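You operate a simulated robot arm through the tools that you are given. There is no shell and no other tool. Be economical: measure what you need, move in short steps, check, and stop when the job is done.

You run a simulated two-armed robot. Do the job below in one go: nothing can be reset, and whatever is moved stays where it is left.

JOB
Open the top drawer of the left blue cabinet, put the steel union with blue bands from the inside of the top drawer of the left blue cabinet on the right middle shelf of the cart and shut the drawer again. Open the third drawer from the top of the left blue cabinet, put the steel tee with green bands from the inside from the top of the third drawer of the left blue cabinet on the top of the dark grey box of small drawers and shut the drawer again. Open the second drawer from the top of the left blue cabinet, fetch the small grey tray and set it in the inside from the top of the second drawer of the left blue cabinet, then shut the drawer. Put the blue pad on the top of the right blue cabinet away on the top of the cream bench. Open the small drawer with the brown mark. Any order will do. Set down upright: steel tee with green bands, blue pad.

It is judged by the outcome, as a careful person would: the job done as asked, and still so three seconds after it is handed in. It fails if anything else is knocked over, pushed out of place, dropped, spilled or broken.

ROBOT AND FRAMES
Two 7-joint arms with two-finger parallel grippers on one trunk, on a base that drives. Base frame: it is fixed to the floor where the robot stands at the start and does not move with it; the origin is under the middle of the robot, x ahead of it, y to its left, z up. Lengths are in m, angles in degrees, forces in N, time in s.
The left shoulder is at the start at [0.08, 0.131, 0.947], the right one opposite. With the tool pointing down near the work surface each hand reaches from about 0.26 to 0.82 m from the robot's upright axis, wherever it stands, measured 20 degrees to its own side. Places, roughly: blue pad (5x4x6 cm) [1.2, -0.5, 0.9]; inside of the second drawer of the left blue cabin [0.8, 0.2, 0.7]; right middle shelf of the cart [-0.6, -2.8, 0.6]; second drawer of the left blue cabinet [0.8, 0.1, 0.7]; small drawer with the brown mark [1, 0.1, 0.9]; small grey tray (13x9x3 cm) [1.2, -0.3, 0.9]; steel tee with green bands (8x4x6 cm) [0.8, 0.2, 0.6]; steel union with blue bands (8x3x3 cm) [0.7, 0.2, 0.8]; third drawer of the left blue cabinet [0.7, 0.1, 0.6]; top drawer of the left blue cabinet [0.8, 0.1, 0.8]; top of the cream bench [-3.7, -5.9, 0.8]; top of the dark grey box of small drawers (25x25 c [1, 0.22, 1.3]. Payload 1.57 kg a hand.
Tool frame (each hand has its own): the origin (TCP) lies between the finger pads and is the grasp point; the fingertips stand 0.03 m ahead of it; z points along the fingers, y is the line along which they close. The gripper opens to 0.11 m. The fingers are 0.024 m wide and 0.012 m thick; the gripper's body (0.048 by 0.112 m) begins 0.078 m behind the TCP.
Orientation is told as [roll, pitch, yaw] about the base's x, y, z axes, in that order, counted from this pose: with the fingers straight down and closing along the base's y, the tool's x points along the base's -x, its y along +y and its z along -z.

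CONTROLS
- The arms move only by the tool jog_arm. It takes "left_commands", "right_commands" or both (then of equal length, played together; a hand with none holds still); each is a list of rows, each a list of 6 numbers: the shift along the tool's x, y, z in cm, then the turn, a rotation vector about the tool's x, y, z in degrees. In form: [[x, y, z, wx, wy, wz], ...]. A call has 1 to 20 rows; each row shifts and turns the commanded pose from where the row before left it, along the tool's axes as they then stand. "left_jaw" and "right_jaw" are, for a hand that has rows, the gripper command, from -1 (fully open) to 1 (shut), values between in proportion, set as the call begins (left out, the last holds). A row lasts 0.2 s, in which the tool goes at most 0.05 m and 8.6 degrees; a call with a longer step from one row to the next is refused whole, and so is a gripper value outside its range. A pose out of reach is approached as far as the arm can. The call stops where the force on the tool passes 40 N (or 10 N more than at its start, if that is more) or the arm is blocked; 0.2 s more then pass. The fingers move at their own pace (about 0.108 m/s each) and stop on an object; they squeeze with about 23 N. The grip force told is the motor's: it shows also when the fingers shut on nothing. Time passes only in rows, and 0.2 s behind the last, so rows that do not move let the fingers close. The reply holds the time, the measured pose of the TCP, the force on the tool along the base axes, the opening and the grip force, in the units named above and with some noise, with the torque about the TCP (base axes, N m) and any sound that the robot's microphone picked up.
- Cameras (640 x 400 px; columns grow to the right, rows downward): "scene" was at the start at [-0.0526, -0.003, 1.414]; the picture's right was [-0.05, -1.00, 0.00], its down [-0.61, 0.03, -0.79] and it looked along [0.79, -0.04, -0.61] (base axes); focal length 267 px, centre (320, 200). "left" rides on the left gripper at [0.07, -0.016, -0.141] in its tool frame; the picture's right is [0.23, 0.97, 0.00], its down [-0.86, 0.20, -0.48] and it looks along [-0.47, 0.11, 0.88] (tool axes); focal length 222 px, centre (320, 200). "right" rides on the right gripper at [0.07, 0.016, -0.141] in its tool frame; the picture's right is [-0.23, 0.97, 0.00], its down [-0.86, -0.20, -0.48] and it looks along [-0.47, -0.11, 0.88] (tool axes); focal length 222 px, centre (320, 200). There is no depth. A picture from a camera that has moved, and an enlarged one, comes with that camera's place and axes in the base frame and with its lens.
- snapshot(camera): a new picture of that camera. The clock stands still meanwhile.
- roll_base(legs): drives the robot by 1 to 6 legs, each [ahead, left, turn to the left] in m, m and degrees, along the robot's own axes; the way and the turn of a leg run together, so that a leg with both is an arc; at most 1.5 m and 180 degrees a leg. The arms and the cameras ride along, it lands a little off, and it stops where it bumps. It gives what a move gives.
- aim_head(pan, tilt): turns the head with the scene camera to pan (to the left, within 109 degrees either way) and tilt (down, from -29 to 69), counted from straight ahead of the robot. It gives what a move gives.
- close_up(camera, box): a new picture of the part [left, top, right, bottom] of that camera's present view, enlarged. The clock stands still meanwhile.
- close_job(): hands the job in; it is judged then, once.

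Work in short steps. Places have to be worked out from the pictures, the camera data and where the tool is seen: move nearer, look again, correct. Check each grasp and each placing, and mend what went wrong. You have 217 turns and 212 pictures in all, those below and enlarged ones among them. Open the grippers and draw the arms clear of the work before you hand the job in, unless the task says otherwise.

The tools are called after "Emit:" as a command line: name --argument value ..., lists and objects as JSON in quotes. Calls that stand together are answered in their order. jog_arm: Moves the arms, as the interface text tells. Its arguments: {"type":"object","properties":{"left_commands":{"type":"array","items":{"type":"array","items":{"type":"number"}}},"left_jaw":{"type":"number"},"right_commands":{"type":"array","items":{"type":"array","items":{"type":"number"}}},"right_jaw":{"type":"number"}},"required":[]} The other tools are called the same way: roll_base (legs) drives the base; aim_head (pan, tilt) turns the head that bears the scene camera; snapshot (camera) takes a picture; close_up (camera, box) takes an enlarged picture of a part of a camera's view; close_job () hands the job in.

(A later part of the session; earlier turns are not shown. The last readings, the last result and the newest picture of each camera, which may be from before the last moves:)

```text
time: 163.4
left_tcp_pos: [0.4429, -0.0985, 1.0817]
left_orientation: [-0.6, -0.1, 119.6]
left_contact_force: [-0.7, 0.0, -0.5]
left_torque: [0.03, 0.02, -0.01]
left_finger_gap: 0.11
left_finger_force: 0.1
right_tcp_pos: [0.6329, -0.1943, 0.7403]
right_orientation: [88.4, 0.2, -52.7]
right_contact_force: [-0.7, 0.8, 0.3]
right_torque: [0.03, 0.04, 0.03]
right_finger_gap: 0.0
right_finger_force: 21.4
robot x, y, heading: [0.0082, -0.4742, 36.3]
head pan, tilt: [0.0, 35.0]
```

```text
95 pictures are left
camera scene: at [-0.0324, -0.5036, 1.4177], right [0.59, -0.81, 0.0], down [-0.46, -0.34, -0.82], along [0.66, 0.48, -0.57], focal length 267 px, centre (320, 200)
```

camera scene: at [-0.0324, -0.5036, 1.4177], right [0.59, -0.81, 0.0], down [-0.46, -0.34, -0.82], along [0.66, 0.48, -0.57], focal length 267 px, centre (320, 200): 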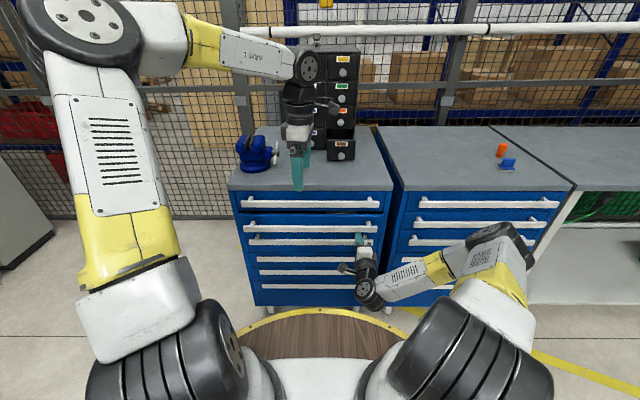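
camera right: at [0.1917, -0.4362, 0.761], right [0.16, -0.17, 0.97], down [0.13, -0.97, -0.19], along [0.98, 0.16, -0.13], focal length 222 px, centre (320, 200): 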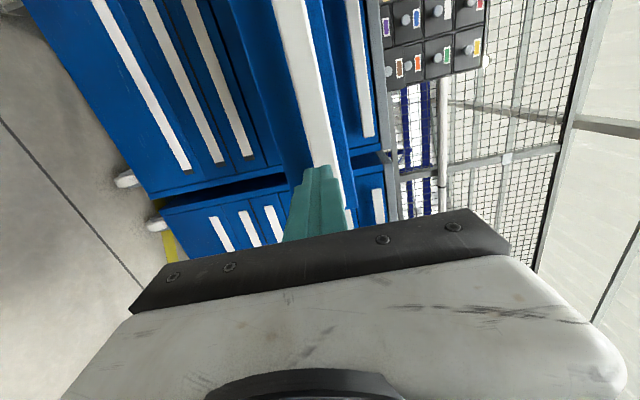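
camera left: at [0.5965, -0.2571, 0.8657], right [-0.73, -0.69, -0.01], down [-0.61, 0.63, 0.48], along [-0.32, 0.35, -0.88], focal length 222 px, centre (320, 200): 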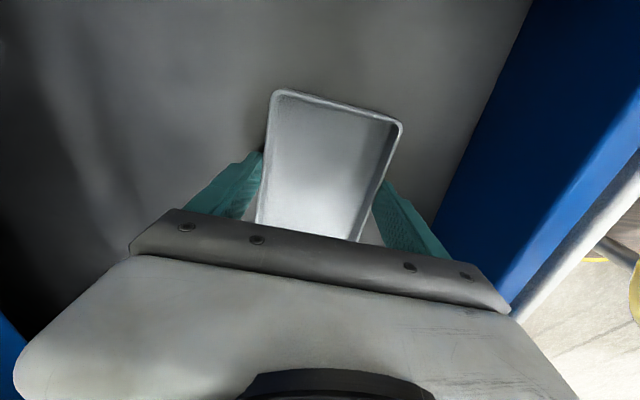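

About 4.5 cm remain. I finish with the arm.

Emit:
jog_arm --right_commands '[[0, 0, 0.8, 0, 0, 0], [0, 0, 0.8, 0, 0, 0], [0, 0, 0.8, 0, 0, 0], [0, 0, 0.8, 0, 0, 0], [0, 0, 0.8, 0, 0, 0], [0, 0, 0.8, 0, 0, 0], [0, 0, 0.8, 0, 0, 0]]'

Emit:
close_up --camera "scene" --box '[220, 170, 400, 290]'

```text
time: 164.8
left_tcp_pos: [0.4428, -0.1004, 1.0827]
left_orientation: [-0.7, 0.0, 119.5]
left_contact_force: [0.1, -0.1, -0.1]
left_torque: [0.02, 0.01, 0.0]
left_finger_gap: 0.1098
left_finger_force: 0.0
right_tcp_pos: [0.6689, -0.1674, 0.7379]
right_orientation: [88.4, 0.3, -52.7]
right_contact_force: [-11.9, -10.8, 9.6]
right_torque: [0.2, -0.4, -0.21]
right_finger_gap: 0.0
right_finger_force: 21.5
robot x, y, heading: [0.0085, -0.4775, 36.2]
head pan, tilt: [0.0, 35.0]
stopped in row 7 (right hand): the force on the tool passed its limit at 58 N (the readings are from after the stop); the commanded pose is now the measured one
```

```text
3.33 times, centred on (310, 230) of scene
camera zoom: at [-0.0337, -0.5046, 1.4177], right [0.59, -0.81, 0.0], down [-0.46, -0.34, -0.82], along [0.66, 0.48, -0.57], focal length 890 px, centre (353, 100)
```

zoom: 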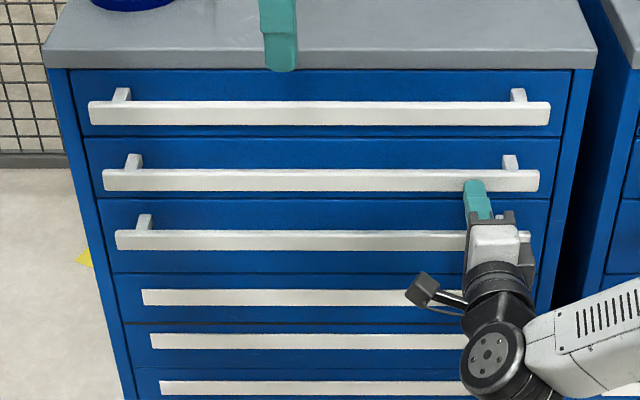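

Second drawer shut. Next the top drawer: back 3 cm, up 10 cm, open the fingers, and look.

Emit:
jog_arm --right_commands '[[0, 0, -3, 0, 0, 0], [0, 5, 0, 0, 0, 0], [0, 5, 0, 0, 0, 0], [0, 0, 0, 0, 0, 0]]' --right_jaw -0.1

Emit:
snapshot --camera "right"

```text
time: 165.8
left_tcp_pos: [0.4441, -0.1002, 1.0824]
left_orientation: [-0.4, 0.0, 119.5]
left_contact_force: [1.0, -0.3, 0.0]
left_torque: [0.02, -0.01, 0.0]
left_finger_gap: 0.1102
left_finger_force: 0.0
right_tcp_pos: [0.6484, -0.1849, 0.8356]
right_orientation: [88.4, 0.2, -52.7]
right_contact_force: [-0.4, 0.6, -0.2]
right_torque: [0.0, 0.01, -0.01]
right_finger_gap: 0.0604
right_finger_force: 0.2
robot x, y, heading: [0.008, -0.4748, 36.2]
head pan, tilt: [0.0, 35.0]
```

```text
93 pictures are left
camera right: at [0.4948, -0.2171, 0.8575], right [0.16, -0.17, 0.97], down [0.13, -0.97, -0.19], along [0.98, 0.16, -0.14], focal length 222 px, centre (320, 200)
```

right: 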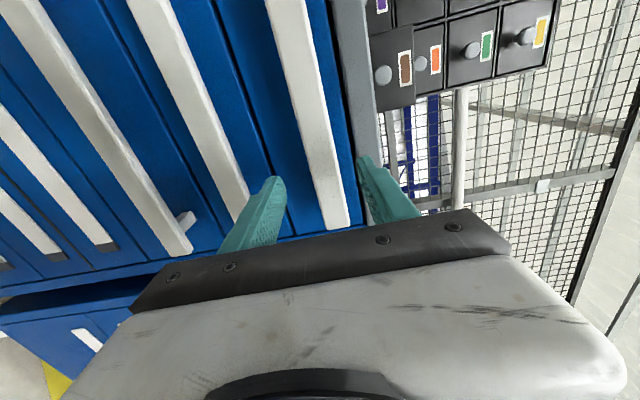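

The top bar is about 5 mm above the tool axis. I raise slightly, narrow the opening to clear the slab, move in 6.5 cm and grip.

Emit:
jog_arm --right_commands '[[0, 0.5, 0, 0, 0, 0], [0, 0, 2, 0, 0, 0], [0, 0, 2, 0, 0, 0], [0, 0, 1.3, 0, 0, 0], [0, 0, 1.2, 0, 0, 0]]' --right_jaw 0.15

Emit:
jog_arm --right_commands '[[0, 0, 0, 0, 0, 0], [0, 0, 0, 0, 0, 0], [0, 0, 0, 0, 0, 0]]' --right_jaw 1

```text
time: 167.0
left_tcp_pos: [0.4434, -0.1005, 1.0834]
left_orientation: [-0.5, 0.0, 119.5]
left_contact_force: [0.7, 0.3, -0.6]
left_torque: [-0.01, 0.0, -0.01]
left_finger_gap: 0.1098
left_finger_force: 0.0
right_tcp_pos: [0.7003, -0.1442, 0.8417]
right_orientation: [88.2, 0.2, -52.8]
right_contact_force: [0.5, 0.4, -0.4]
right_torque: [0.02, 0.02, 0.04]
right_finger_gap: 0.0466
right_finger_force: 0.0
robot x, y, heading: [0.0106, -0.4715, 35.8]
head pan, tilt: [0.0, 35.0]
```

```text
time: 167.8
left_tcp_pos: [0.4439, -0.0996, 1.0833]
left_orientation: [-0.5, 0.0, 119.5]
left_contact_force: [-0.4, -0.8, 0.2]
left_torque: [0.05, -0.03, 0.0]
left_finger_gap: 0.1102
left_finger_force: 0.0
right_tcp_pos: [0.6992, -0.1441, 0.8377]
right_orientation: [87.9, 0.1, -52.6]
right_contact_force: [-0.7, 2.7, -27.0]
right_torque: [-0.56, -0.97, -0.24]
right_finger_gap: 0.0278
right_finger_force: 38.3
robot x, y, heading: [0.0086, -0.4751, 36.0]
head pan, tilt: [0.0, 35.0]
```

Gripped. I relax down 4 mm and pull with the arm.

Emit:
jog_arm --right_commands '[[0, -0.5, 0, 0, 0, 0], [0, 0, -1, 0, 0, 0], [0, 0, -1.1, 0, 0, 0], [0, 0, -1.1, 0, 0, 0], [0, 0, -1.1, 0, 0, 0], [0, 0, -1.1, 0, 0, 0], [0, 0, -1.1, 0, 0, 0], [0, 0, -1.1, 0, 0, 0], [0, 0, -1.1, 0, 0, 0], [0, 0, -1.1, 0, 0, 0], [0, 0, -1.1, 0, 0, 0], [0, 0, -1.1, 0, 0, 0], [0, 0, -1.1, 0, 0, 0], [0, 0, -1.1, 0, 0, 0], [0, 0, -1.1, 0, 0, 0], [0, 0, -1.1, 0, 0, 0], [0, 0, -1.1, 0, 0, 0]]'

Emit:
snapshot --camera "scene"

```text
time: 171.0
left_tcp_pos: [0.443, -0.0991, 1.0826]
left_orientation: [-0.4, 0.0, 119.4]
left_contact_force: [-0.3, 0.1, -0.6]
left_torque: [-0.06, 0.02, 0.01]
left_finger_gap: 0.11
left_finger_force: 0.1
right_tcp_pos: [0.5804, -0.2315, 0.8387]
right_orientation: [87.8, 0.2, -52.2]
right_contact_force: [-0.2, 1.5, -0.2]
right_torque: [-0.66, -0.41, 0.97]
right_finger_gap: 0.028
right_finger_force: 38.4
robot x, y, heading: [0.0051, -0.4777, 36.2]
head pan, tilt: [0.0, 35.0]
stopped in row 15 (right hand): the force on the tool passed its limit at 40 N (the readings are from after the stop); the commanded pose is now the measured one
```

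```text
92 pictures are left
camera scene: at [-0.0327, -0.5035, 1.4177], right [0.59, -0.81, 0.0], down [-0.46, -0.34, -0.82], along [0.66, 0.48, -0.57], focal length 267 px, centre (320, 200)
```

scene: 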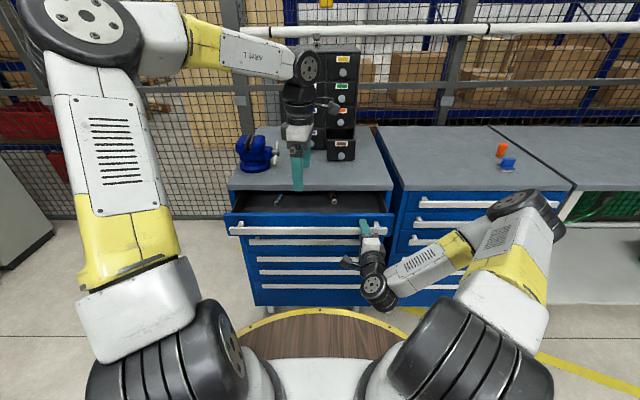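

Open 15 cm, and things are visible inside. I pull another 15 cm with the base.

Emit:
roll_base --legs '[[-0.03, 0, 0], [-0.03, 0, 0], [-0.03, 0, 0], [-0.03, 0, 0], [-0.03, 0, 0]]'

Emit:
snapshot --camera "scene"

Emit:
close_up --camera "scene" --box '[220, 160, 400, 270]'

```text
time: 173.6
left_tcp_pos: [0.3227, -0.1876, 1.0835]
left_orientation: [-0.5, 0.0, 119.5]
left_contact_force: [0.4, -0.9, -0.2]
left_torque: [0.01, 0.02, 0.0]
left_finger_gap: 0.1098
left_finger_force: 0.0
right_tcp_pos: [0.4584, -0.3212, 0.8374]
right_orientation: [87.7, 0.2, -52.2]
right_contact_force: [-13.7, 17.1, -8.6]
right_torque: [-0.51, -0.94, -0.16]
right_finger_gap: 0.028
right_finger_force: 37.9
robot x, y, heading: [-0.1116, -0.5617, 35.9]
head pan, tilt: [0.0, 35.0]
```

```text
91 pictures are left
camera scene: at [-0.154, -0.591, 1.4177], right [0.59, -0.81, 0.0], down [-0.46, -0.34, -0.82], along [0.66, 0.48, -0.57], focal length 267 px, centre (320, 200)
```

scene: 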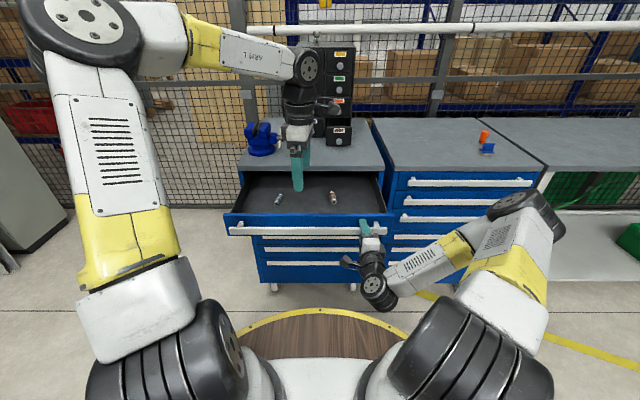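

```text
3.56 times, centred on (310, 215) of scene
camera zoom: at [-0.154, -0.591, 1.4177], right [0.59, -0.81, 0.0], down [-0.46, -0.34, -0.82], along [0.66, 0.48, -0.57], focal length 950 px, centre (356, 147)
```

zoom: 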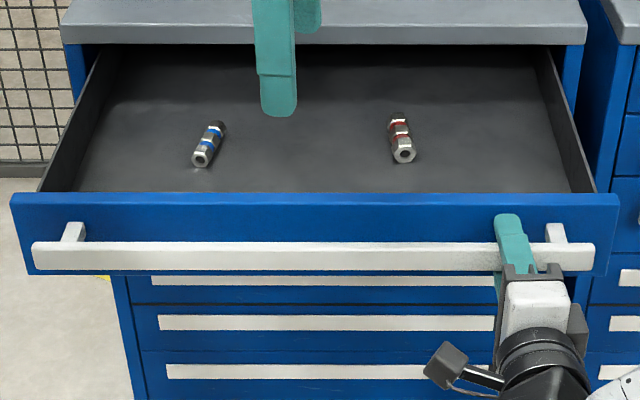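

The blue-banded union lies on the left at about (0.84 ahead, +0.17), pointing ahead and 10° right; the red one stays. I release, back off, raise the right hand, turn the left tool, and come closer.

Emit:
jog_arm --right_commands '[[0, 0, 0, 0, 0, 0], [0, 0, 0, 0, 0, 0], [0, 0, 0, 0, 0, 0], [0, 0, 0, 0, 0, 0], [0, 0, 0, 0, 0, 0], [0, 0, 0, 0, 0, 0], [0, 0, 0, 0, 0, 0], [0, 0, 0, 0, 0, 0], [0, 0, 0, 0, 0, 0], [0, 0, 0, 0, 0, 0], [0, 0, 0, 0, 0, 0]]' --left_commands '[[0, 0, 0, 0, 0, 8.5], [0, 0, 0, 0, 0, 8.5], [0, 0, 0, 0, 0, 8.5], [0, 0, 0, 0, 0, 8.5], [0, 0, 0, 0, 0, 8.5], [0, 0, 0, 0, 0, 8.5], [0, 0, 0, 0, 0, 8.5], [0, 0, 0, 0, 0, 8.5], [0, 0, 0, 0, 0, 8.5], [0, 0, 0, 0, 0, 8.5], [0, 0, 0, 0, 0, 8.5]]' --right_jaw -0.1 --left_jaw -0.3

Emit:
roll_base --legs '[[-0.1, 0, 0]]'

Emit:
jog_arm --right_commands '[[-2, 4.5, 0, 0, 0, 0], [-2, 4.5, 0, 0, 0, 0], [-2, 4.5, 0, 0, 0, 0], [-2, 4.5, 0, 0, 0, 0], [-2, 4, 0, 0, 0, 0]]'

Emit:
roll_base --legs '[[0.28, 0, 0]]'

Emit:
snapshot --camera "scene"

Emit:
snapshot --camera "left"

```text
time: 176.0
left_tcp_pos: [0.3221, -0.1894, 1.0832]
left_orientation: [0.0, -0.5, 25.9]
left_contact_force: [0.7, 0.4, -0.5]
left_torque: [0.02, 0.02, -0.01]
left_finger_gap: 0.0714
left_finger_force: 0.0
right_tcp_pos: [0.4586, -0.3202, 0.8386]
right_orientation: [87.8, 0.4, -52.3]
right_contact_force: [-0.7, 0.0, 0.7]
right_torque: [-0.02, 0.02, -0.02]
right_finger_gap: 0.0607
right_finger_force: 0.1
robot x, y, heading: [-0.1159, -0.5641, 36.1]
head pan, tilt: [0.0, 35.0]
```

```text
time: 177.1
left_tcp_pos: [0.2389, -0.2479, 1.0818]
left_orientation: [0.0, -0.6, 26.1]
left_contact_force: [-0.2, 0.2, 0.0]
left_torque: [0.02, -0.01, 0.02]
left_finger_gap: 0.0716
left_finger_force: 0.1
right_tcp_pos: [0.3762, -0.3805, 0.8387]
right_orientation: [87.8, 0.3, -52.2]
right_contact_force: [0.8, 0.3, -0.2]
right_torque: [0.02, 0.02, -0.01]
right_finger_gap: 0.0607
right_finger_force: 0.1
robot x, y, heading: [-0.1952, -0.6226, 36.1]
head pan, tilt: [0.0, 35.0]
```

```text
time: 178.3
left_tcp_pos: [0.2403, -0.2475, 1.0814]
left_orientation: [0.1, -0.5, 25.9]
left_contact_force: [-0.2, 0.5, -0.2]
left_torque: [0.02, -0.01, -0.02]
left_finger_gap: 0.0714
left_finger_force: 0.1
right_tcp_pos: [0.4457, -0.4561, 1.059]
right_orientation: [87.8, 0.2, -52.2]
right_contact_force: [0.2, 0.6, -0.2]
right_torque: [0.02, 0.0, 0.02]
right_finger_gap: 0.0606
right_finger_force: 0.0
robot x, y, heading: [-0.1949, -0.6244, 36.2]
head pan, tilt: [0.0, 35.0]
```

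```text
time: 180.3
left_tcp_pos: [0.4643, -0.0811, 1.0828]
left_orientation: [0.1, -0.4, 26.2]
left_contact_force: [-0.3, 0.0, -0.6]
left_torque: [0.02, 0.03, -0.01]
left_finger_gap: 0.0714
left_finger_force: 0.3
right_tcp_pos: [0.6717, -0.2872, 1.0594]
right_orientation: [87.8, 0.3, -51.9]
right_contact_force: [-0.3, 0.2, 0.1]
right_torque: [0.02, 0.01, 0.0]
right_finger_gap: 0.0604
right_finger_force: 0.0
robot x, y, heading: [0.0345, -0.4549, 36.2]
head pan, tilt: [0.0, 35.0]
```

```text
89 pictures are left
camera scene: at [-0.0095, -0.4864, 1.4177], right [0.59, -0.81, 0.0], down [-0.46, -0.34, -0.82], along [0.66, 0.48, -0.57], focal length 267 px, centre (320, 200)
```

scene: 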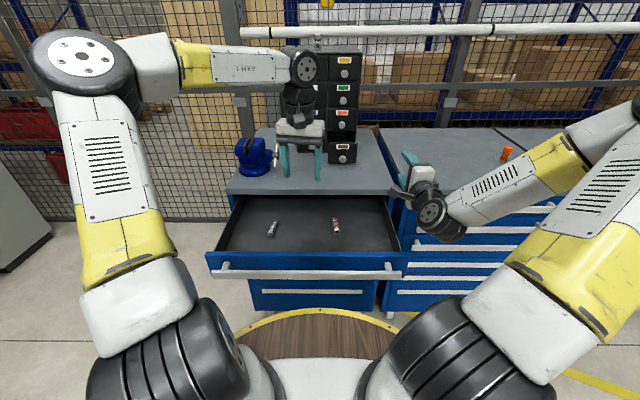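

```text
88 pictures are left
camera left: at [0.4083, -0.1261, 1.2237], right [-0.63, 0.77, 0.0], down [0.68, 0.55, 0.49], along [0.38, 0.31, -0.87], focal length 222 px, centre (320, 200)
```

left: 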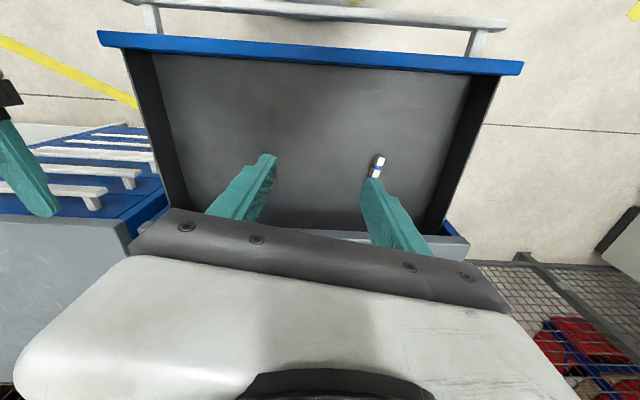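

I move the left hand above the union and down to z ≈ 0.94.

Emit:
jog_arm --left_commands '[[-1.8, 3.45, 0, 0, 0, 0], [-1.8, 3.45, 0, 0, 0, 0], [-1.8, 3.45, 0, 0, 0, 0], [-1.7, 3.45, 0, 0, 0, 0], [0, 0, 4, 0, 0, 0], [0, 0, 4, 0, 0, 0], [0, 0, 4, 0, 0, 0], [0, 0, 2, 0, 0, 0]]'

Emit:
snapshot --camera "left"

Emit:
close_up --camera "scene" --box '[210, 160, 390, 280]'

```text
time: 182.1
left_tcp_pos: [0.4685, 0.0754, 0.9431]
left_orientation: [0.1, -0.6, 26.2]
left_contact_force: [-0.2, -0.3, 0.6]
left_torque: [0.01, 0.0, -0.01]
left_finger_gap: 0.0713
left_finger_force: 0.1
right_tcp_pos: [0.6712, -0.2875, 1.0599]
right_orientation: [87.8, 0.4, -52.0]
right_contact_force: [-0.6, 0.7, 0.3]
right_torque: [0.01, -0.01, -0.01]
right_finger_gap: 0.0606
right_finger_force: 0.1
robot x, y, heading: [0.0322, -0.4549, 36.3]
head pan, tilt: [0.0, 35.0]
```

```text
87 pictures are left
camera left: at [0.4118, 0.03, 1.0844], right [-0.63, 0.77, 0.0], down [0.67, 0.55, 0.49], along [0.38, 0.31, -0.87], focal length 222 px, centre (320, 200)
```

left: 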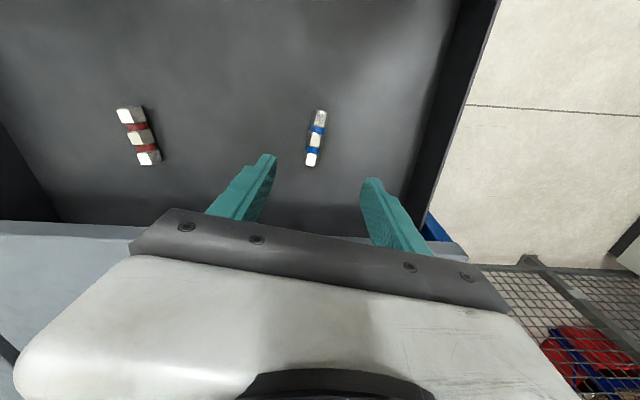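

```text
3.33 times, centred on (300, 220) of scene
camera zoom: at [-0.0096, -0.4864, 1.4177], right [0.59, -0.81, 0.0], down [-0.46, -0.34, -0.82], along [0.66, 0.48, -0.57], focal length 890 px, centre (387, 133)
```

zoom: 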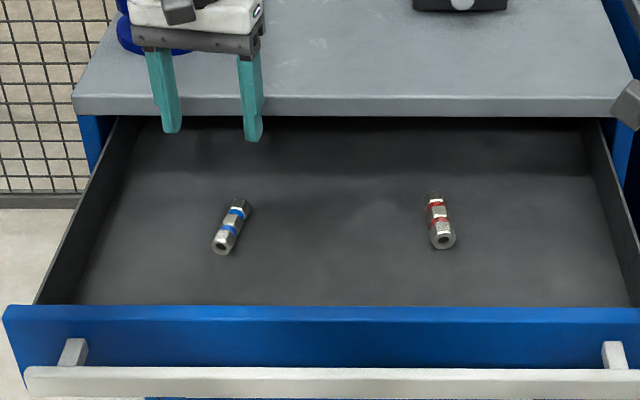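

The union is within 6 mm of the tool axis and aligned. I descend to TCP z ≈ 0.813.

Emit:
jog_arm --left_commands '[[0.4, -0.5, 4, 0, 0, 0], [0, 0, 4, 0, 0, 0], [0, 0, 3, 0, 0, 0], [0, 0, 1, 0, 0, 0], [0, 0, 0.5, 0, 0, 0], [0, 0, 0.4, 0, 0, 0]]'

Emit:
snapshot --camera "left"

```text
time: 183.5
left_tcp_pos: [0.4705, 0.0705, 0.8171]
left_orientation: [0.1, -0.7, 26.2]
left_contact_force: [0.2, 0.6, 19.0]
left_torque: [-0.73, -0.12, -0.16]
left_finger_gap: 0.0704
left_finger_force: 0.2
right_tcp_pos: [0.6697, -0.2876, 1.0595]
right_orientation: [87.9, 0.3, -52.1]
right_contact_force: [0.1, -0.1, -0.2]
right_torque: [-0.01, 0.0, -0.01]
right_finger_gap: 0.0605
right_finger_force: 0.1
robot x, y, heading: [0.0295, -0.4616, 36.3]
head pan, tilt: [0.0, 35.0]
```

```text
85 pictures are left
camera left: at [0.4126, 0.0248, 0.9576], right [-0.63, 0.77, 0.0], down [0.67, 0.55, 0.49], along [0.38, 0.31, -0.87], focal length 222 px, centre (320, 200)
```

left: 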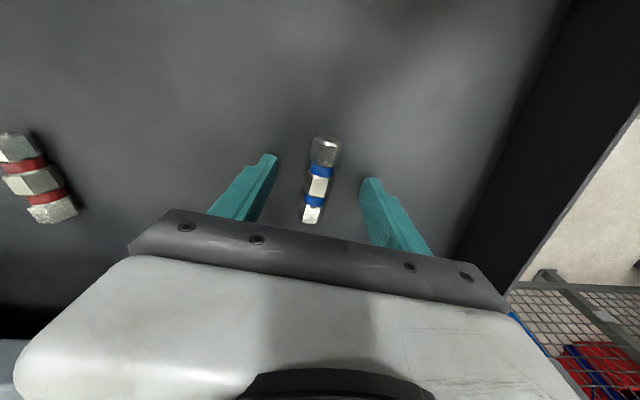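

Tips touch the floor (19 N). I rise 2 mm and close.

Emit:
jog_arm --left_commands '[[0, 0, -0.2, 0, 0, 0], [0, 0, 0, 0, 0, 0]]'

Emit:
jog_arm --left_commands '[[0, 0, 0, 0, 0, 0], [0, 0, 0, 0, 0, 0], [0, 0, 0, 0, 0, 0], [0, 0, 0, 0, 0, 0], [0, 0, -0.3, 0, 0, 0], [0, 0, -0.5, 0, 0, 0], [0, 0, -0.7, 0, 0, 0], [0, 0, -1, 0, 0, 0], [0, 0, -1.5, 0, 0, 0]]' --left_jaw 1

Emit:
snapshot --camera "left"

```text
time: 184.1
left_tcp_pos: [0.4689, 0.0703, 0.8174]
left_orientation: [0.2, -0.6, 26.3]
left_contact_force: [0.2, 0.7, 17.6]
left_torque: [-0.71, -0.13, 0.23]
left_finger_gap: 0.0713
left_finger_force: 0.1
right_tcp_pos: [0.6724, -0.2873, 1.0607]
right_orientation: [87.9, 0.2, -51.9]
right_contact_force: [0.0, -0.9, 0.2]
right_torque: [0.01, 0.02, 0.0]
right_finger_gap: 0.0607
right_finger_force: 0.1
robot x, y, heading: [0.0312, -0.4569, 36.3]
head pan, tilt: [0.0, 35.0]
```

```text
time: 186.1
left_tcp_pos: [0.4686, 0.07, 0.8557]
left_orientation: [0.1, -0.5, 26.3]
left_contact_force: [0.6, -0.9, -1.2]
left_torque: [-0.02, 0.02, 0.0]
left_finger_gap: 0.0217
left_finger_force: 23.0
right_tcp_pos: [0.6712, -0.2862, 1.0585]
right_orientation: [87.9, 0.4, -52.0]
right_contact_force: [0.1, 0.9, -0.5]
right_torque: [-0.03, 0.04, 0.03]
right_finger_gap: 0.0602
right_finger_force: 0.1
robot x, y, heading: [0.0335, -0.4547, 36.4]
head pan, tilt: [0.0, 35.0]
```

```text
84 pictures are left
camera left: at [0.4114, 0.024, 0.9976], right [-0.63, 0.77, 0.0], down [0.68, 0.55, 0.49], along [0.38, 0.31, -0.87], focal length 222 px, centre (320, 200)
```

left: 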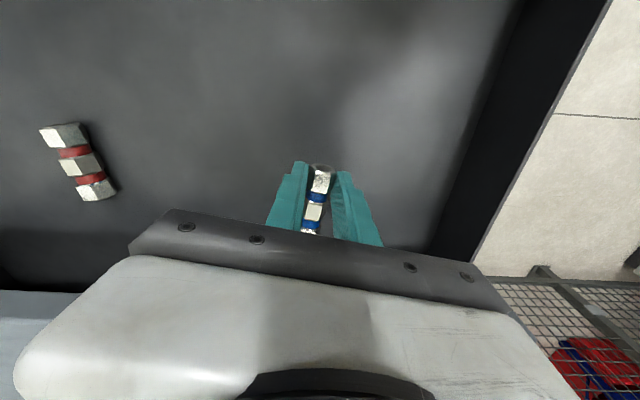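

Union held. I lift to about z 1.08.

Emit:
jog_arm --left_commands '[[0, 0, -2, 0, 0, 0], [0, 0, -3, 0, 0, 0], [0, 0, -3, 0, 0, 0], [0, 0, -3, 0, 0, 0], [0, 0, -3, 0, 0, 0], [0, 0, -3, 0, 0, 0], [0, 0, -3, 0, 0, 0], [0, 0, -3, 0, 0, 0]]'

Emit:
roll_base --legs '[[-0.24, 0, 0]]'

Emit:
jog_arm --right_commands '[[2, -4, 0, 0, 0, 0], [2, -4, 0, 0, 0, 0], [2, -4, 0, 0, 0, 0], [2, -4, 0, 0, 0, 0], [2, -4, 0, 0, 0, 0], [0, -2, 0, 0, 0, 0]]' --right_jaw 1

Emit:
snapshot --camera "scene"

Emit:
snapshot --camera "right"

```text
time: 187.9
left_tcp_pos: [0.4655, 0.0698, 1.0852]
left_orientation: [0.1, -0.6, 26.3]
left_contact_force: [0.2, 0.0, -1.2]
left_torque: [-0.03, 0.02, 0.01]
left_finger_gap: 0.0218
left_finger_force: 23.2
right_tcp_pos: [0.6706, -0.2867, 1.0589]
right_orientation: [87.8, 0.3, -51.9]
right_contact_force: [-0.4, -0.4, -0.2]
right_torque: [-0.01, 0.01, 0.0]
right_finger_gap: 0.0607
right_finger_force: 0.1
robot x, y, heading: [0.0307, -0.4562, 36.0]
head pan, tilt: [0.0, 35.0]
```

```text
time: 189.7
left_tcp_pos: [0.271, -0.0746, 1.0858]
left_orientation: [0.1, -0.5, 26.0]
left_contact_force: [-1.1, 0.2, 0.3]
left_torque: [-0.03, 0.04, 0.01]
left_finger_gap: 0.0215
left_finger_force: 23.1
right_tcp_pos: [0.4764, -0.4325, 1.0595]
right_orientation: [87.8, 0.3, -52.0]
right_contact_force: [0.0, -0.9, -0.2]
right_torque: [-0.01, -0.02, -0.01]
right_finger_gap: 0.0606
right_finger_force: 0.1
robot x, y, heading: [-0.165, -0.5999, 36.1]
head pan, tilt: [0.0, 35.0]
```

```text
time: 191.1
left_tcp_pos: [0.271, -0.0745, 1.0859]
left_orientation: [0.1, -0.5, 26.1]
left_contact_force: [-0.5, -0.5, -1.2]
left_torque: [0.0, -0.04, 0.01]
left_finger_gap: 0.0217
left_finger_force: 23.3
right_tcp_pos: [0.4056, -0.356, 0.8421]
right_orientation: [87.9, 0.3, -52.1]
right_contact_force: [-0.7, 0.3, -0.5]
right_torque: [-0.01, 0.0, 0.01]
right_finger_gap: 0.0
right_finger_force: 21.2
robot x, y, heading: [-0.1642, -0.5974, 36.1]
head pan, tilt: [0.0, 35.0]
```

```text
83 pictures are left
camera scene: at [-0.2051, -0.6294, 1.4177], right [0.59, -0.81, 0.0], down [-0.46, -0.34, -0.82], along [0.66, 0.48, -0.57], focal length 267 px, centre (320, 200)
```

scene: 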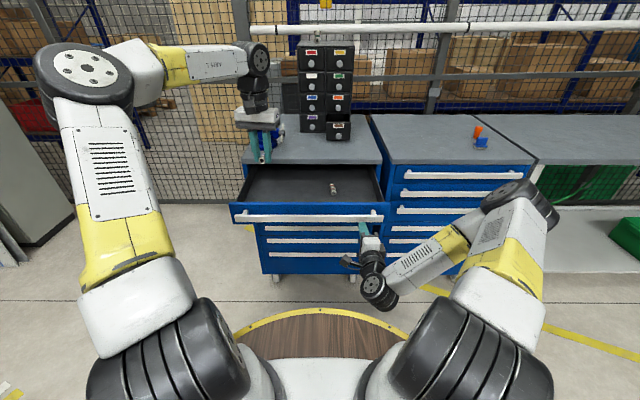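

```text
82 pictures are left
camera right: at [0.2528, -0.3899, 0.8629], right [0.17, -0.16, 0.97], down [0.14, -0.97, -0.19], along [0.97, 0.17, -0.14], focal length 222 px, centre (320, 200)
```

right: 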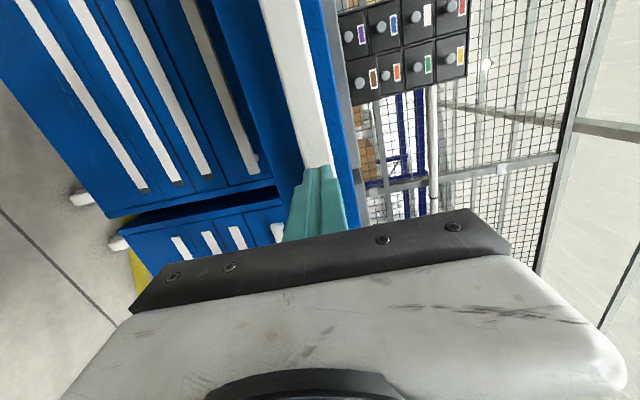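

Almost touching. I make contact with the arm, then push with small base legs.

Emit:
jog_arm --right_commands '[[0, 0, 0.8, 0, 0, 0], [0, 0, 0.8, 0, 0, 0], [0, 0, 0.8, 0, 0, 0]]'

Emit:
roll_base --legs '[[0.02, 0, 0], [0.03, 0, 0], [0.03, 0, 0], [0.03, 0, 0], [0.03, 0, 0], [0.03, 0, 0]]'

Emit:
roll_base --legs '[[0.02, 0, 0], [0.03, 0, 0], [0.03, 0, 0]]'

Emit:
snapshot --camera "scene"

```text
time: 191.9
left_tcp_pos: [0.2721, -0.0762, 1.0864]
left_orientation: [0.2, -0.6, 26.1]
left_contact_force: [-0.2, 0.1, 0.2]
left_torque: [-0.01, 0.04, 0.01]
left_finger_gap: 0.0218
left_finger_force: 22.7
right_tcp_pos: [0.4261, -0.3407, 0.8379]
right_orientation: [87.9, 0.3, -52.0]
right_contact_force: [-0.5, -0.3, -1.1]
right_torque: [0.02, -0.02, 0.0]
right_finger_gap: 0.0002
right_finger_force: 21.5
robot x, y, heading: [-0.1637, -0.5999, 36.2]
head pan, tilt: [0.0, 35.0]
```

```text
time: 194.8
left_tcp_pos: [0.4083, 0.0265, 1.085]
left_orientation: [0.0, -0.5, 26.0]
left_contact_force: [-0.7, -0.3, 0.0]
left_torque: [0.04, 0.01, 0.03]
left_finger_gap: 0.0218
left_finger_force: 22.8
right_tcp_pos: [0.5633, -0.2412, 0.8386]
right_orientation: [87.9, 0.2, -52.0]
right_contact_force: [-0.2, -0.3, -0.7]
right_torque: [0.01, 0.01, 0.01]
right_finger_gap: 0.0
right_finger_force: 21.2
robot x, y, heading: [-0.0282, -0.4962, 36.3]
head pan, tilt: [0.0, 35.0]
```

```text
time: 196.5
left_tcp_pos: [0.471, 0.0747, 1.0849]
left_orientation: [0.1, -0.5, 26.2]
left_contact_force: [0.9, -1.1, 0.3]
left_torque: [-0.03, 0.05, -0.01]
left_finger_gap: 0.0215
left_finger_force: 22.9
right_tcp_pos: [0.628, -0.1931, 0.839]
right_orientation: [87.8, 0.3, -51.9]
right_contact_force: [0.1, 0.2, 0.0]
right_torque: [0.02, 0.01, 0.02]
right_finger_gap: 0.0
right_finger_force: 21.1
robot x, y, heading: [0.0367, -0.4518, 36.3]
head pan, tilt: [0.0, 35.0]
```

```text
81 pictures are left
camera scene: at [-0.0031, -0.4816, 1.4177], right [0.59, -0.81, 0.0], down [-0.46, -0.34, -0.82], along [0.66, 0.48, -0.57], focal length 267 px, centre (320, 200)
```

scene: 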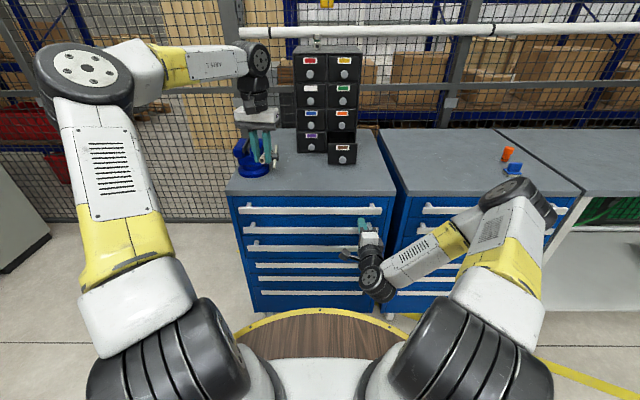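

About 4.7 cm remain. I finish with the arm.

Emit:
jog_arm --right_commands '[[0, 0, 0.8, 0, 0, 0], [0, 0, 0.8, 0, 0, 0], [0, 0, 0.8, 0, 0, 0], [0, 0, 0.8, 0, 0, 0], [0, 0, 0.8, 0, 0, 0], [0, 0, 0.8, 0, 0, 0], [0, 0, 0.8, 0, 0, 0]]'

Emit:
close_up --camera "scene" --box '[220, 170, 400, 290]'

Emit:
close_up --camera "scene" --box '[240, 20, 400, 180]'

```text
time: 198.0
left_tcp_pos: [0.4722, 0.0723, 1.0863]
left_orientation: [0.1, -0.7, 26.1]
left_contact_force: [0.4, 0.2, -0.8]
left_torque: [0.01, 0.0, 0.0]
left_finger_gap: 0.0217
left_finger_force: 22.4
right_tcp_pos: [0.6675, -0.1633, 0.8367]
right_orientation: [87.8, 0.3, -52.0]
right_contact_force: [-16.5, -12.6, 9.8]
right_torque: [0.23, -0.44, -0.24]
right_finger_gap: 0.0
right_finger_force: 21.3
robot x, y, heading: [0.0362, -0.451, 36.3]
head pan, tilt: [0.0, 35.0]
stopped in row 7 (right hand): the force on the tool passed its limit at 56 N (the readings are from after the stop); the commanded pose is now the measured one
```

```text
3.33 times, centred on (310, 230) of scene
camera zoom: at [-0.0045, -0.4826, 1.4177], right [0.59, -0.81, 0.0], down [-0.46, -0.34, -0.82], along [0.66, 0.48, -0.57], focal length 890 px, centre (353, 100)
```

zoom: 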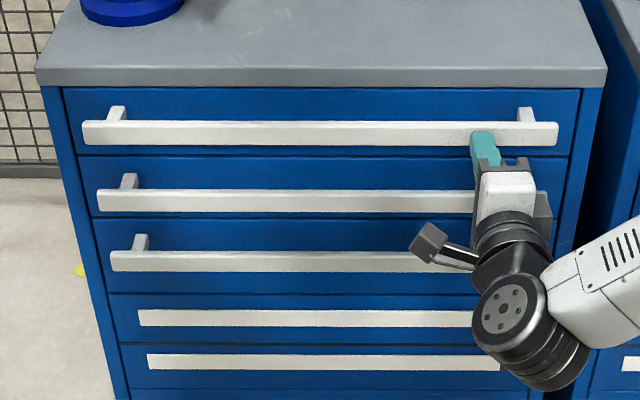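

```text
2.50 times, centred on (320, 100) of scene
camera zoom: at [-0.0045, -0.4826, 1.4177], right [0.59, -0.81, 0.0], down [-0.46, -0.34, -0.82], along [0.66, 0.48, -0.57], focal length 668 px, centre (320, 450)
```

zoom: 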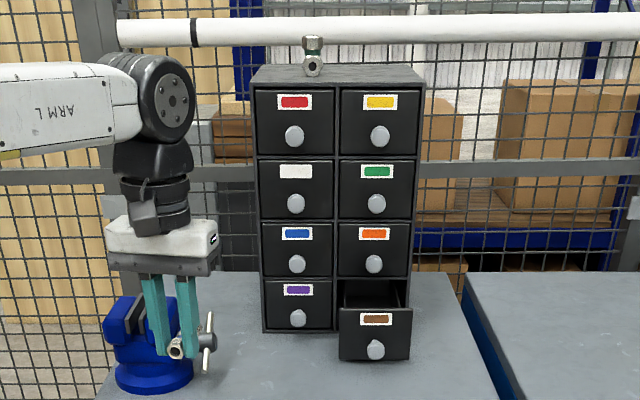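

All three drawers are shut, the tee stands on the box and the brown drawer is open. I back off and turn the right hand back to pointing down.

Emit:
roll_base --legs '[[-0.25, 0, 0]]'

Emit:
jog_arm --right_commands '[[-2, 4, 0, 0, 0, 0], [-2, 4, 0, 0, 0, 0], [-2, 4, 0, 0, 0, 0], [-2, 4, 0, 0, 0, 0], [-2, 4, 0, 0, 0, 0], [0, 0, 0, 0, 0, -8.2], [0, 0, 0, 0, 0, -8.2], [0, 0, 0, 0, 0, -8.2], [0, 0, 0, 0, 0, -8.2], [0, 0, 0, 0, 0, -8.2], [0, 0, 0, 0, 0, -8.2], [0, 0, 0, 0, 0, -8.2], [0, 0, 0, 0, 0, -8.2], [0, 0, 0, 0, 0, -8.2], [0, 0, 0, 0, 0, -8.2], [0, 0, 0, 0, 0, -6]]'

Emit:
jog_arm --right_commands '[[0, 0, 0, 0, 8.2, 0], [0, 0, 0, 0, 8.2, 0], [0, 0, 0, 0, 8.2, 0], [0, 0, 0, 0, 8.2, 0], [0, 0, 0, 0, 8.2, 0], [0, 0, 0, 0, 8.2, 0], [0, 0, 0, 0, 8.2, 0], [0, 0, 0, 0, 8.2, 0], [0, 0, 0, 0, 8.2, 0], [0, 0, 0, 0, 8.2, 0], [0, 0, 0, 0, 8.0, 0]]' --right_jaw -0.3

```text
time: 199.8
left_tcp_pos: [0.2712, -0.075, 1.0858]
left_orientation: [0.0, -0.5, 26.1]
left_contact_force: [0.0, -0.7, -0.6]
left_torque: [-0.01, 0.0, 0.01]
left_finger_gap: 0.0217
left_finger_force: 23.0
right_tcp_pos: [0.4647, -0.3118, 0.8358]
right_orientation: [87.7, 0.3, -52.1]
right_contact_force: [-0.1, 0.7, -0.4]
right_torque: [0.03, 0.0, -0.03]
right_finger_gap: 0.0
right_finger_force: 21.0
robot x, y, heading: [-0.1658, -0.5981, 36.2]
head pan, tilt: [0.0, 35.0]
```

```text
time: 203.2
left_tcp_pos: [0.2716, -0.0756, 1.0855]
left_orientation: [0.0, -0.6, 26.1]
left_contact_force: [0.6, -0.5, -0.5]
left_torque: [0.03, 0.03, 0.02]
left_finger_gap: 0.0217
left_finger_force: 22.8
right_tcp_pos: [0.533, -0.3869, 1.0358]
right_orientation: [42.3, -86.8, -4.3]
right_contact_force: [0.6, 0.3, -0.9]
right_torque: [-0.02, 0.0, 0.01]
right_finger_gap: 0.0
right_finger_force: 21.5
robot x, y, heading: [-0.165, -0.6004, 36.2]
head pan, tilt: [0.0, 35.0]
```

```text
time: 205.6
left_tcp_pos: [0.2706, -0.076, 1.0855]
left_orientation: [0.1, -0.5, 26.0]
left_contact_force: [-0.8, -0.2, -0.1]
left_torque: [0.01, 0.01, 0.0]
left_finger_gap: 0.0218
left_finger_force: 22.9
right_tcp_pos: [0.5335, -0.388, 1.0353]
right_orientation: [2.4, 2.5, 37.9]
right_contact_force: [-0.8, -0.3, 0.8]
right_torque: [0.02, -0.04, -0.03]
right_finger_gap: 0.0716
right_finger_force: 0.1
robot x, y, heading: [-0.1666, -0.6027, 36.1]
head pan, tilt: [0.0, 35.0]
```

I correct the small tilt and raise the right hand a little, then drive over to the right cabinet.

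Emit:
jog_arm --right_commands '[[0, 0, -3, 2.4, -2.5, 0], [0, 0, -3, 0, 0, 0]]'

Emit:
roll_base --legs '[[0, -0.59, 0], [0.44, 0, 0]]'

Emit:
snapshot --camera "scene"

Emit:
snapshot --camera "right"

```text
time: 206.2
left_tcp_pos: [0.2701, -0.0759, 1.0866]
left_orientation: [0.1, -0.4, 26.0]
left_contact_force: [-0.1, -0.3, -1.6]
left_torque: [0.0, 0.0, 0.06]
left_finger_gap: 0.0219
left_finger_force: 23.2
right_tcp_pos: [0.536, -0.3859, 1.0958]
right_orientation: [-0.1, -0.1, 37.9]
right_contact_force: [-0.3, 0.1, -0.1]
right_torque: [-0.02, 0.04, 0.02]
right_finger_gap: 0.0716
right_finger_force: 0.1
robot x, y, heading: [-0.165, -0.6031, 36.0]
head pan, tilt: [0.0, 35.0]
```

```text
time: 211.8
left_tcp_pos: [0.9835, -0.3044, 1.0853]
left_orientation: [0.1, -0.6, 25.2]
left_contact_force: [1.0, -0.4, -0.2]
left_torque: [0.01, 0.03, 0.02]
left_finger_gap: 0.0218
left_finger_force: 22.9
right_tcp_pos: [1.2414, -0.6207, 1.0943]
right_orientation: [-0.1, -0.1, 36.9]
right_contact_force: [-0.2, -0.4, 0.0]
right_torque: [-0.01, 0.0, -0.03]
right_finger_gap: 0.0713
right_finger_force: 0.1
robot x, y, heading: [0.5413, -0.8242, 34.9]
head pan, tilt: [0.0, 35.0]
```

```text
78 pictures are left
camera scene: at [0.4971, -0.8517, 1.4177], right [0.58, -0.82, 0.0], down [-0.47, -0.33, -0.82], along [0.67, 0.47, -0.57], focal length 267 px, centre (320, 200)
```

scene: 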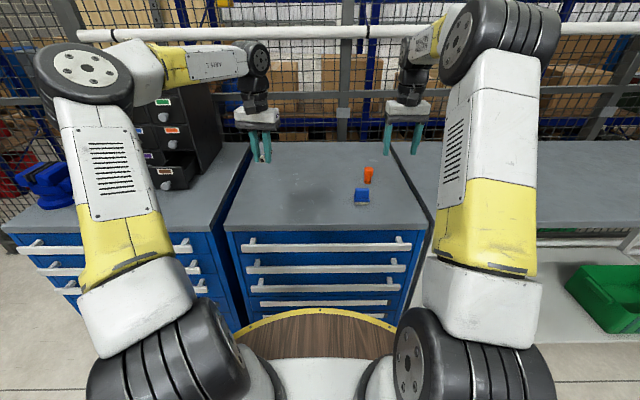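

```text
77 pictures are left
camera right: at [1.1765, -0.651, 1.2362], right [-0.4, 0.92, 0.0], down [0.8, 0.35, 0.48], along [0.44, 0.19, -0.88], focal length 222 px, centre (320, 200)
```

right: 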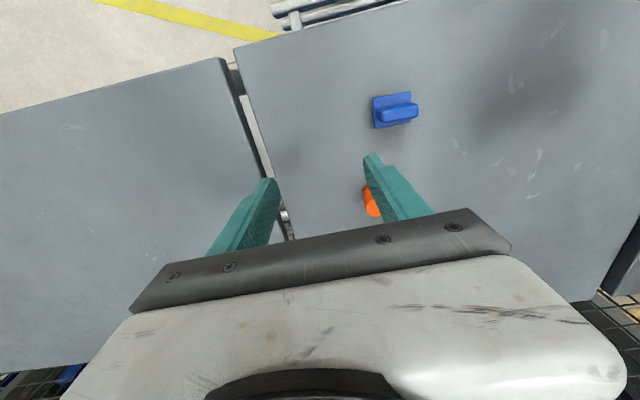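

I zoom in on the pad from both cameras.

Emit:
close_up --camera "right" --box '[340, 70, 440, 150]'

Emit:
close_up --camera "scene" --box '[330, 155, 400, 215]'

```text
5.00 times, centred on (390, 110) of right
camera zoom: at [1.1765, -0.651, 1.2362], right [-0.4, 0.92, 0.0], down [0.8, 0.35, 0.48], along [0.44, 0.19, -0.88], focal length 1111 px, centre (-30, 650)
```

zoom: 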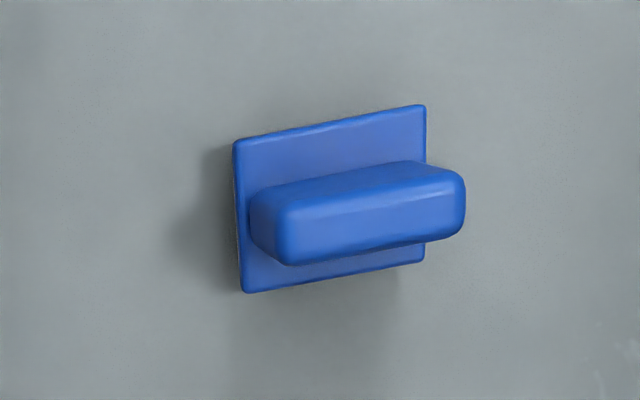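

```text
6.67 times, centred on (365, 185) of scene
camera zoom: at [0.4971, -0.8517, 1.4177], right [0.58, -0.82, 0.0], down [-0.47, -0.33, -0.82], along [0.67, 0.47, -0.57], focal length 1781 px, centre (20, 300)
```

zoom: 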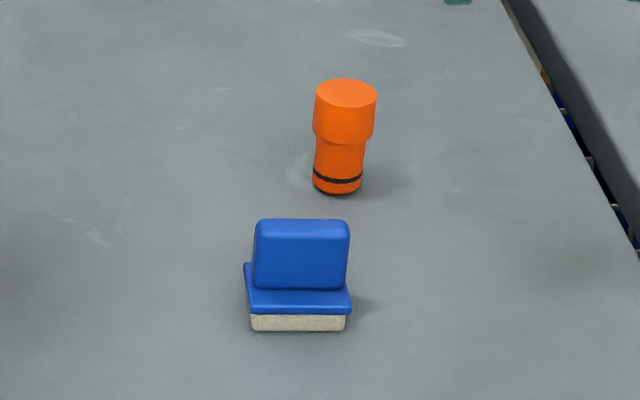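

The pad's handle ridge runs sideways (about 4.5 cm long); I'll grip its two ends, which keeps the fingers clear of the cup. I move above it and descend partway.

Emit:
jog_arm --right_commands '[[1, 3.3, 0, 0, 0, 4], [0.5, 3.3, 0, 0, 0, 0], [0.5, 3.2, 0, 0, 0, 0], [0, 0, 3, 0, 0, 0], [0, 0, 3, 0, 0, 0]]'

Emit:
snapshot --camera "right"

Emit:
close_up --camera "scene" --box '[310, 130, 430, 220]'

```text
time: 213.0
left_tcp_pos: [0.9838, -0.3056, 1.0867]
left_orientation: [0.0, -0.5, 25.0]
left_contact_force: [-0.9, -0.3, -0.4]
left_torque: [0.02, 0.0, -0.01]
left_finger_gap: 0.0218
left_finger_force: 22.5
right_tcp_pos: [1.1699, -0.5525, 1.0361]
right_orientation: [-0.2, -0.2, 32.9]
right_contact_force: [-0.6, -0.1, -0.6]
right_torque: [0.01, -0.03, 0.01]
right_finger_gap: 0.0715
right_finger_force: 0.0
robot x, y, heading: [0.5368, -0.8216, 35.3]
head pan, tilt: [0.0, 35.0]
```

```text
74 pictures are left
camera right: at [1.1021, -0.5776, 1.1762], right [-0.34, 0.94, 0.0], down [0.82, 0.3, 0.48], along [0.45, 0.16, -0.88], focal length 222 px, centre (320, 200)
```

right: 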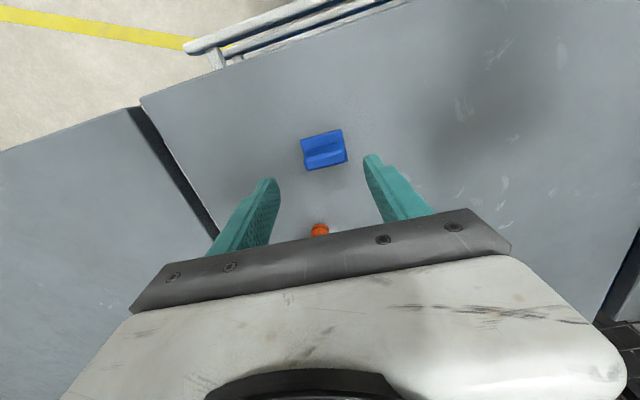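

```text
4.44 times, centred on (370, 175) of scene
camera zoom: at [0.497, -0.8517, 1.4177], right [0.58, -0.82, 0.0], down [-0.47, -0.33, -0.82], along [0.67, 0.47, -0.57], focal length 1187 px, centre (98, 311)
```

zoom: 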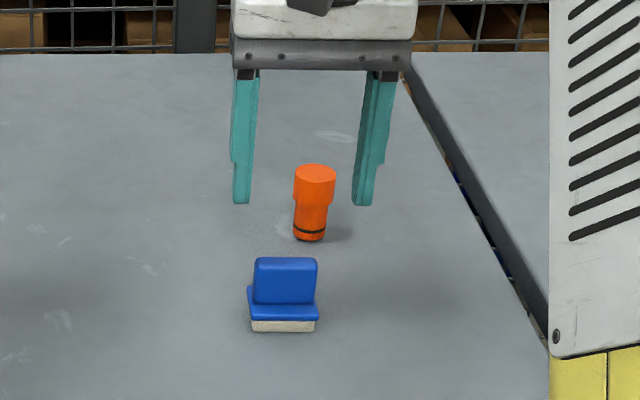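

Emit:
close_up --camera "right" --box '[280, 115, 370, 185]'

```text
5.71 times, centred on (325, 150) of right
camera zoom: at [1.1021, -0.5776, 1.1762], right [-0.34, 0.94, 0.0], down [0.82, 0.3, 0.48], along [0.45, 0.16, -0.88], focal length 1269 px, centre (291, 486)
```

zoom: 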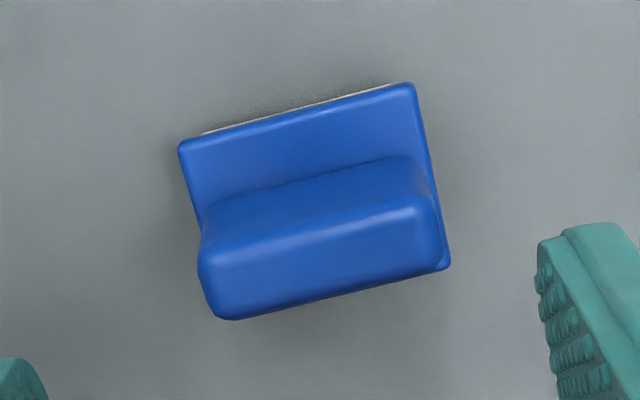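

The ridge is within 5 mm and aligned. I trim, descend to z ≈ 0.946 and close.

Emit:
jog_arm --right_commands '[[-0.3, 0.5, 3, 0, 0, 0], [0, 0, 3, 0, 0, 0], [0, 0, 2, 0, 0, 0], [0, 0, 1, 0, 0, 0], [0, 0, 0, 0, 0, 0]]'

Emit:
snapshot --camera "right"

Emit:
jog_arm --right_commands '[[0, 0, 0, 0, 0, 0], [0, 0, 0, 0, 0, 0], [0, 0, 0, 0, 0, 0]]' --right_jaw 1

Emit:
snapshot --camera "right"

```text
time: 214.2
left_tcp_pos: [0.9839, -0.3062, 1.0874]
left_orientation: [0.1, -0.5, 25.2]
left_contact_force: [-0.5, 0.6, 0.5]
left_torque: [-0.01, 0.01, 0.03]
left_finger_gap: 0.0218
left_finger_force: 22.9
right_tcp_pos: [1.1705, -0.5455, 0.9432]
right_orientation: [0.0, -0.1, 32.9]
right_contact_force: [0.5, -0.2, -0.7]
right_torque: [0.01, 0.02, -0.02]
right_finger_gap: 0.0715
right_finger_force: 0.1
robot x, y, heading: [0.5374, -0.8187, 35.4]
head pan, tilt: [0.0, 35.0]
```

```text
71 pictures are left
camera right: at [1.1034, -0.5717, 1.0846], right [-0.34, 0.94, 0.0], down [0.82, 0.3, 0.48], along [0.45, 0.16, -0.88], focal length 222 px, centre (320, 200)
```

right: 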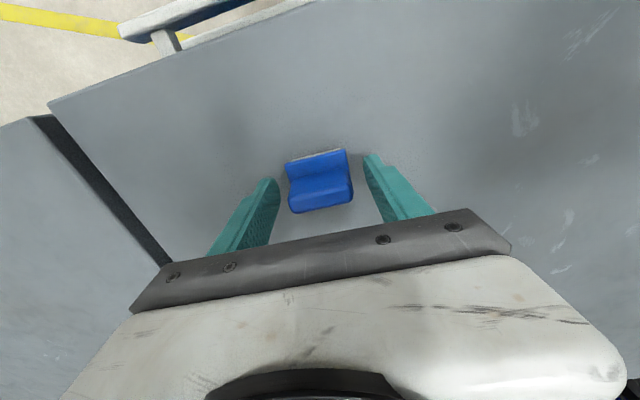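

```text
time: 215.0
left_tcp_pos: [0.9839, -0.3057, 1.0859]
left_orientation: [0.0, -0.6, 25.1]
left_contact_force: [0.0, 0.0, -0.1]
left_torque: [-0.03, -0.01, -0.01]
left_finger_gap: 0.0216
left_finger_force: 22.6
right_tcp_pos: [1.1709, -0.5452, 0.9432]
right_orientation: [-0.1, -0.3, 32.9]
right_contact_force: [-0.4, -0.5, -0.4]
right_torque: [-0.01, -0.03, -0.01]
right_finger_gap: 0.049
right_finger_force: 22.5
robot x, y, heading: [0.5406, -0.8251, 35.2]
head pan, tilt: [0.0, 35.0]
```

```text
70 pictures are left
camera right: at [1.1034, -0.5716, 1.0848], right [-0.34, 0.94, 0.0], down [0.82, 0.3, 0.48], along [0.45, 0.16, -0.88], focal length 222 px, centre (320, 200)
```

right: 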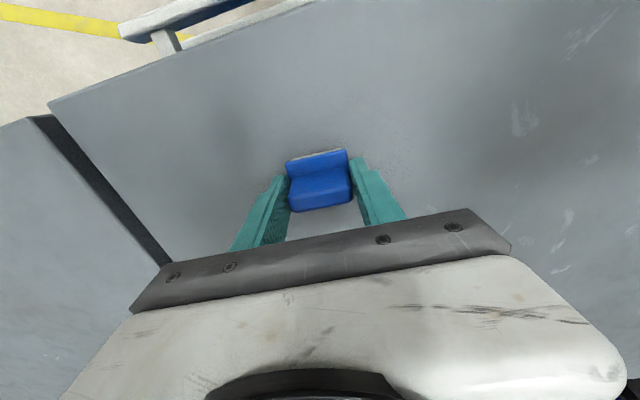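

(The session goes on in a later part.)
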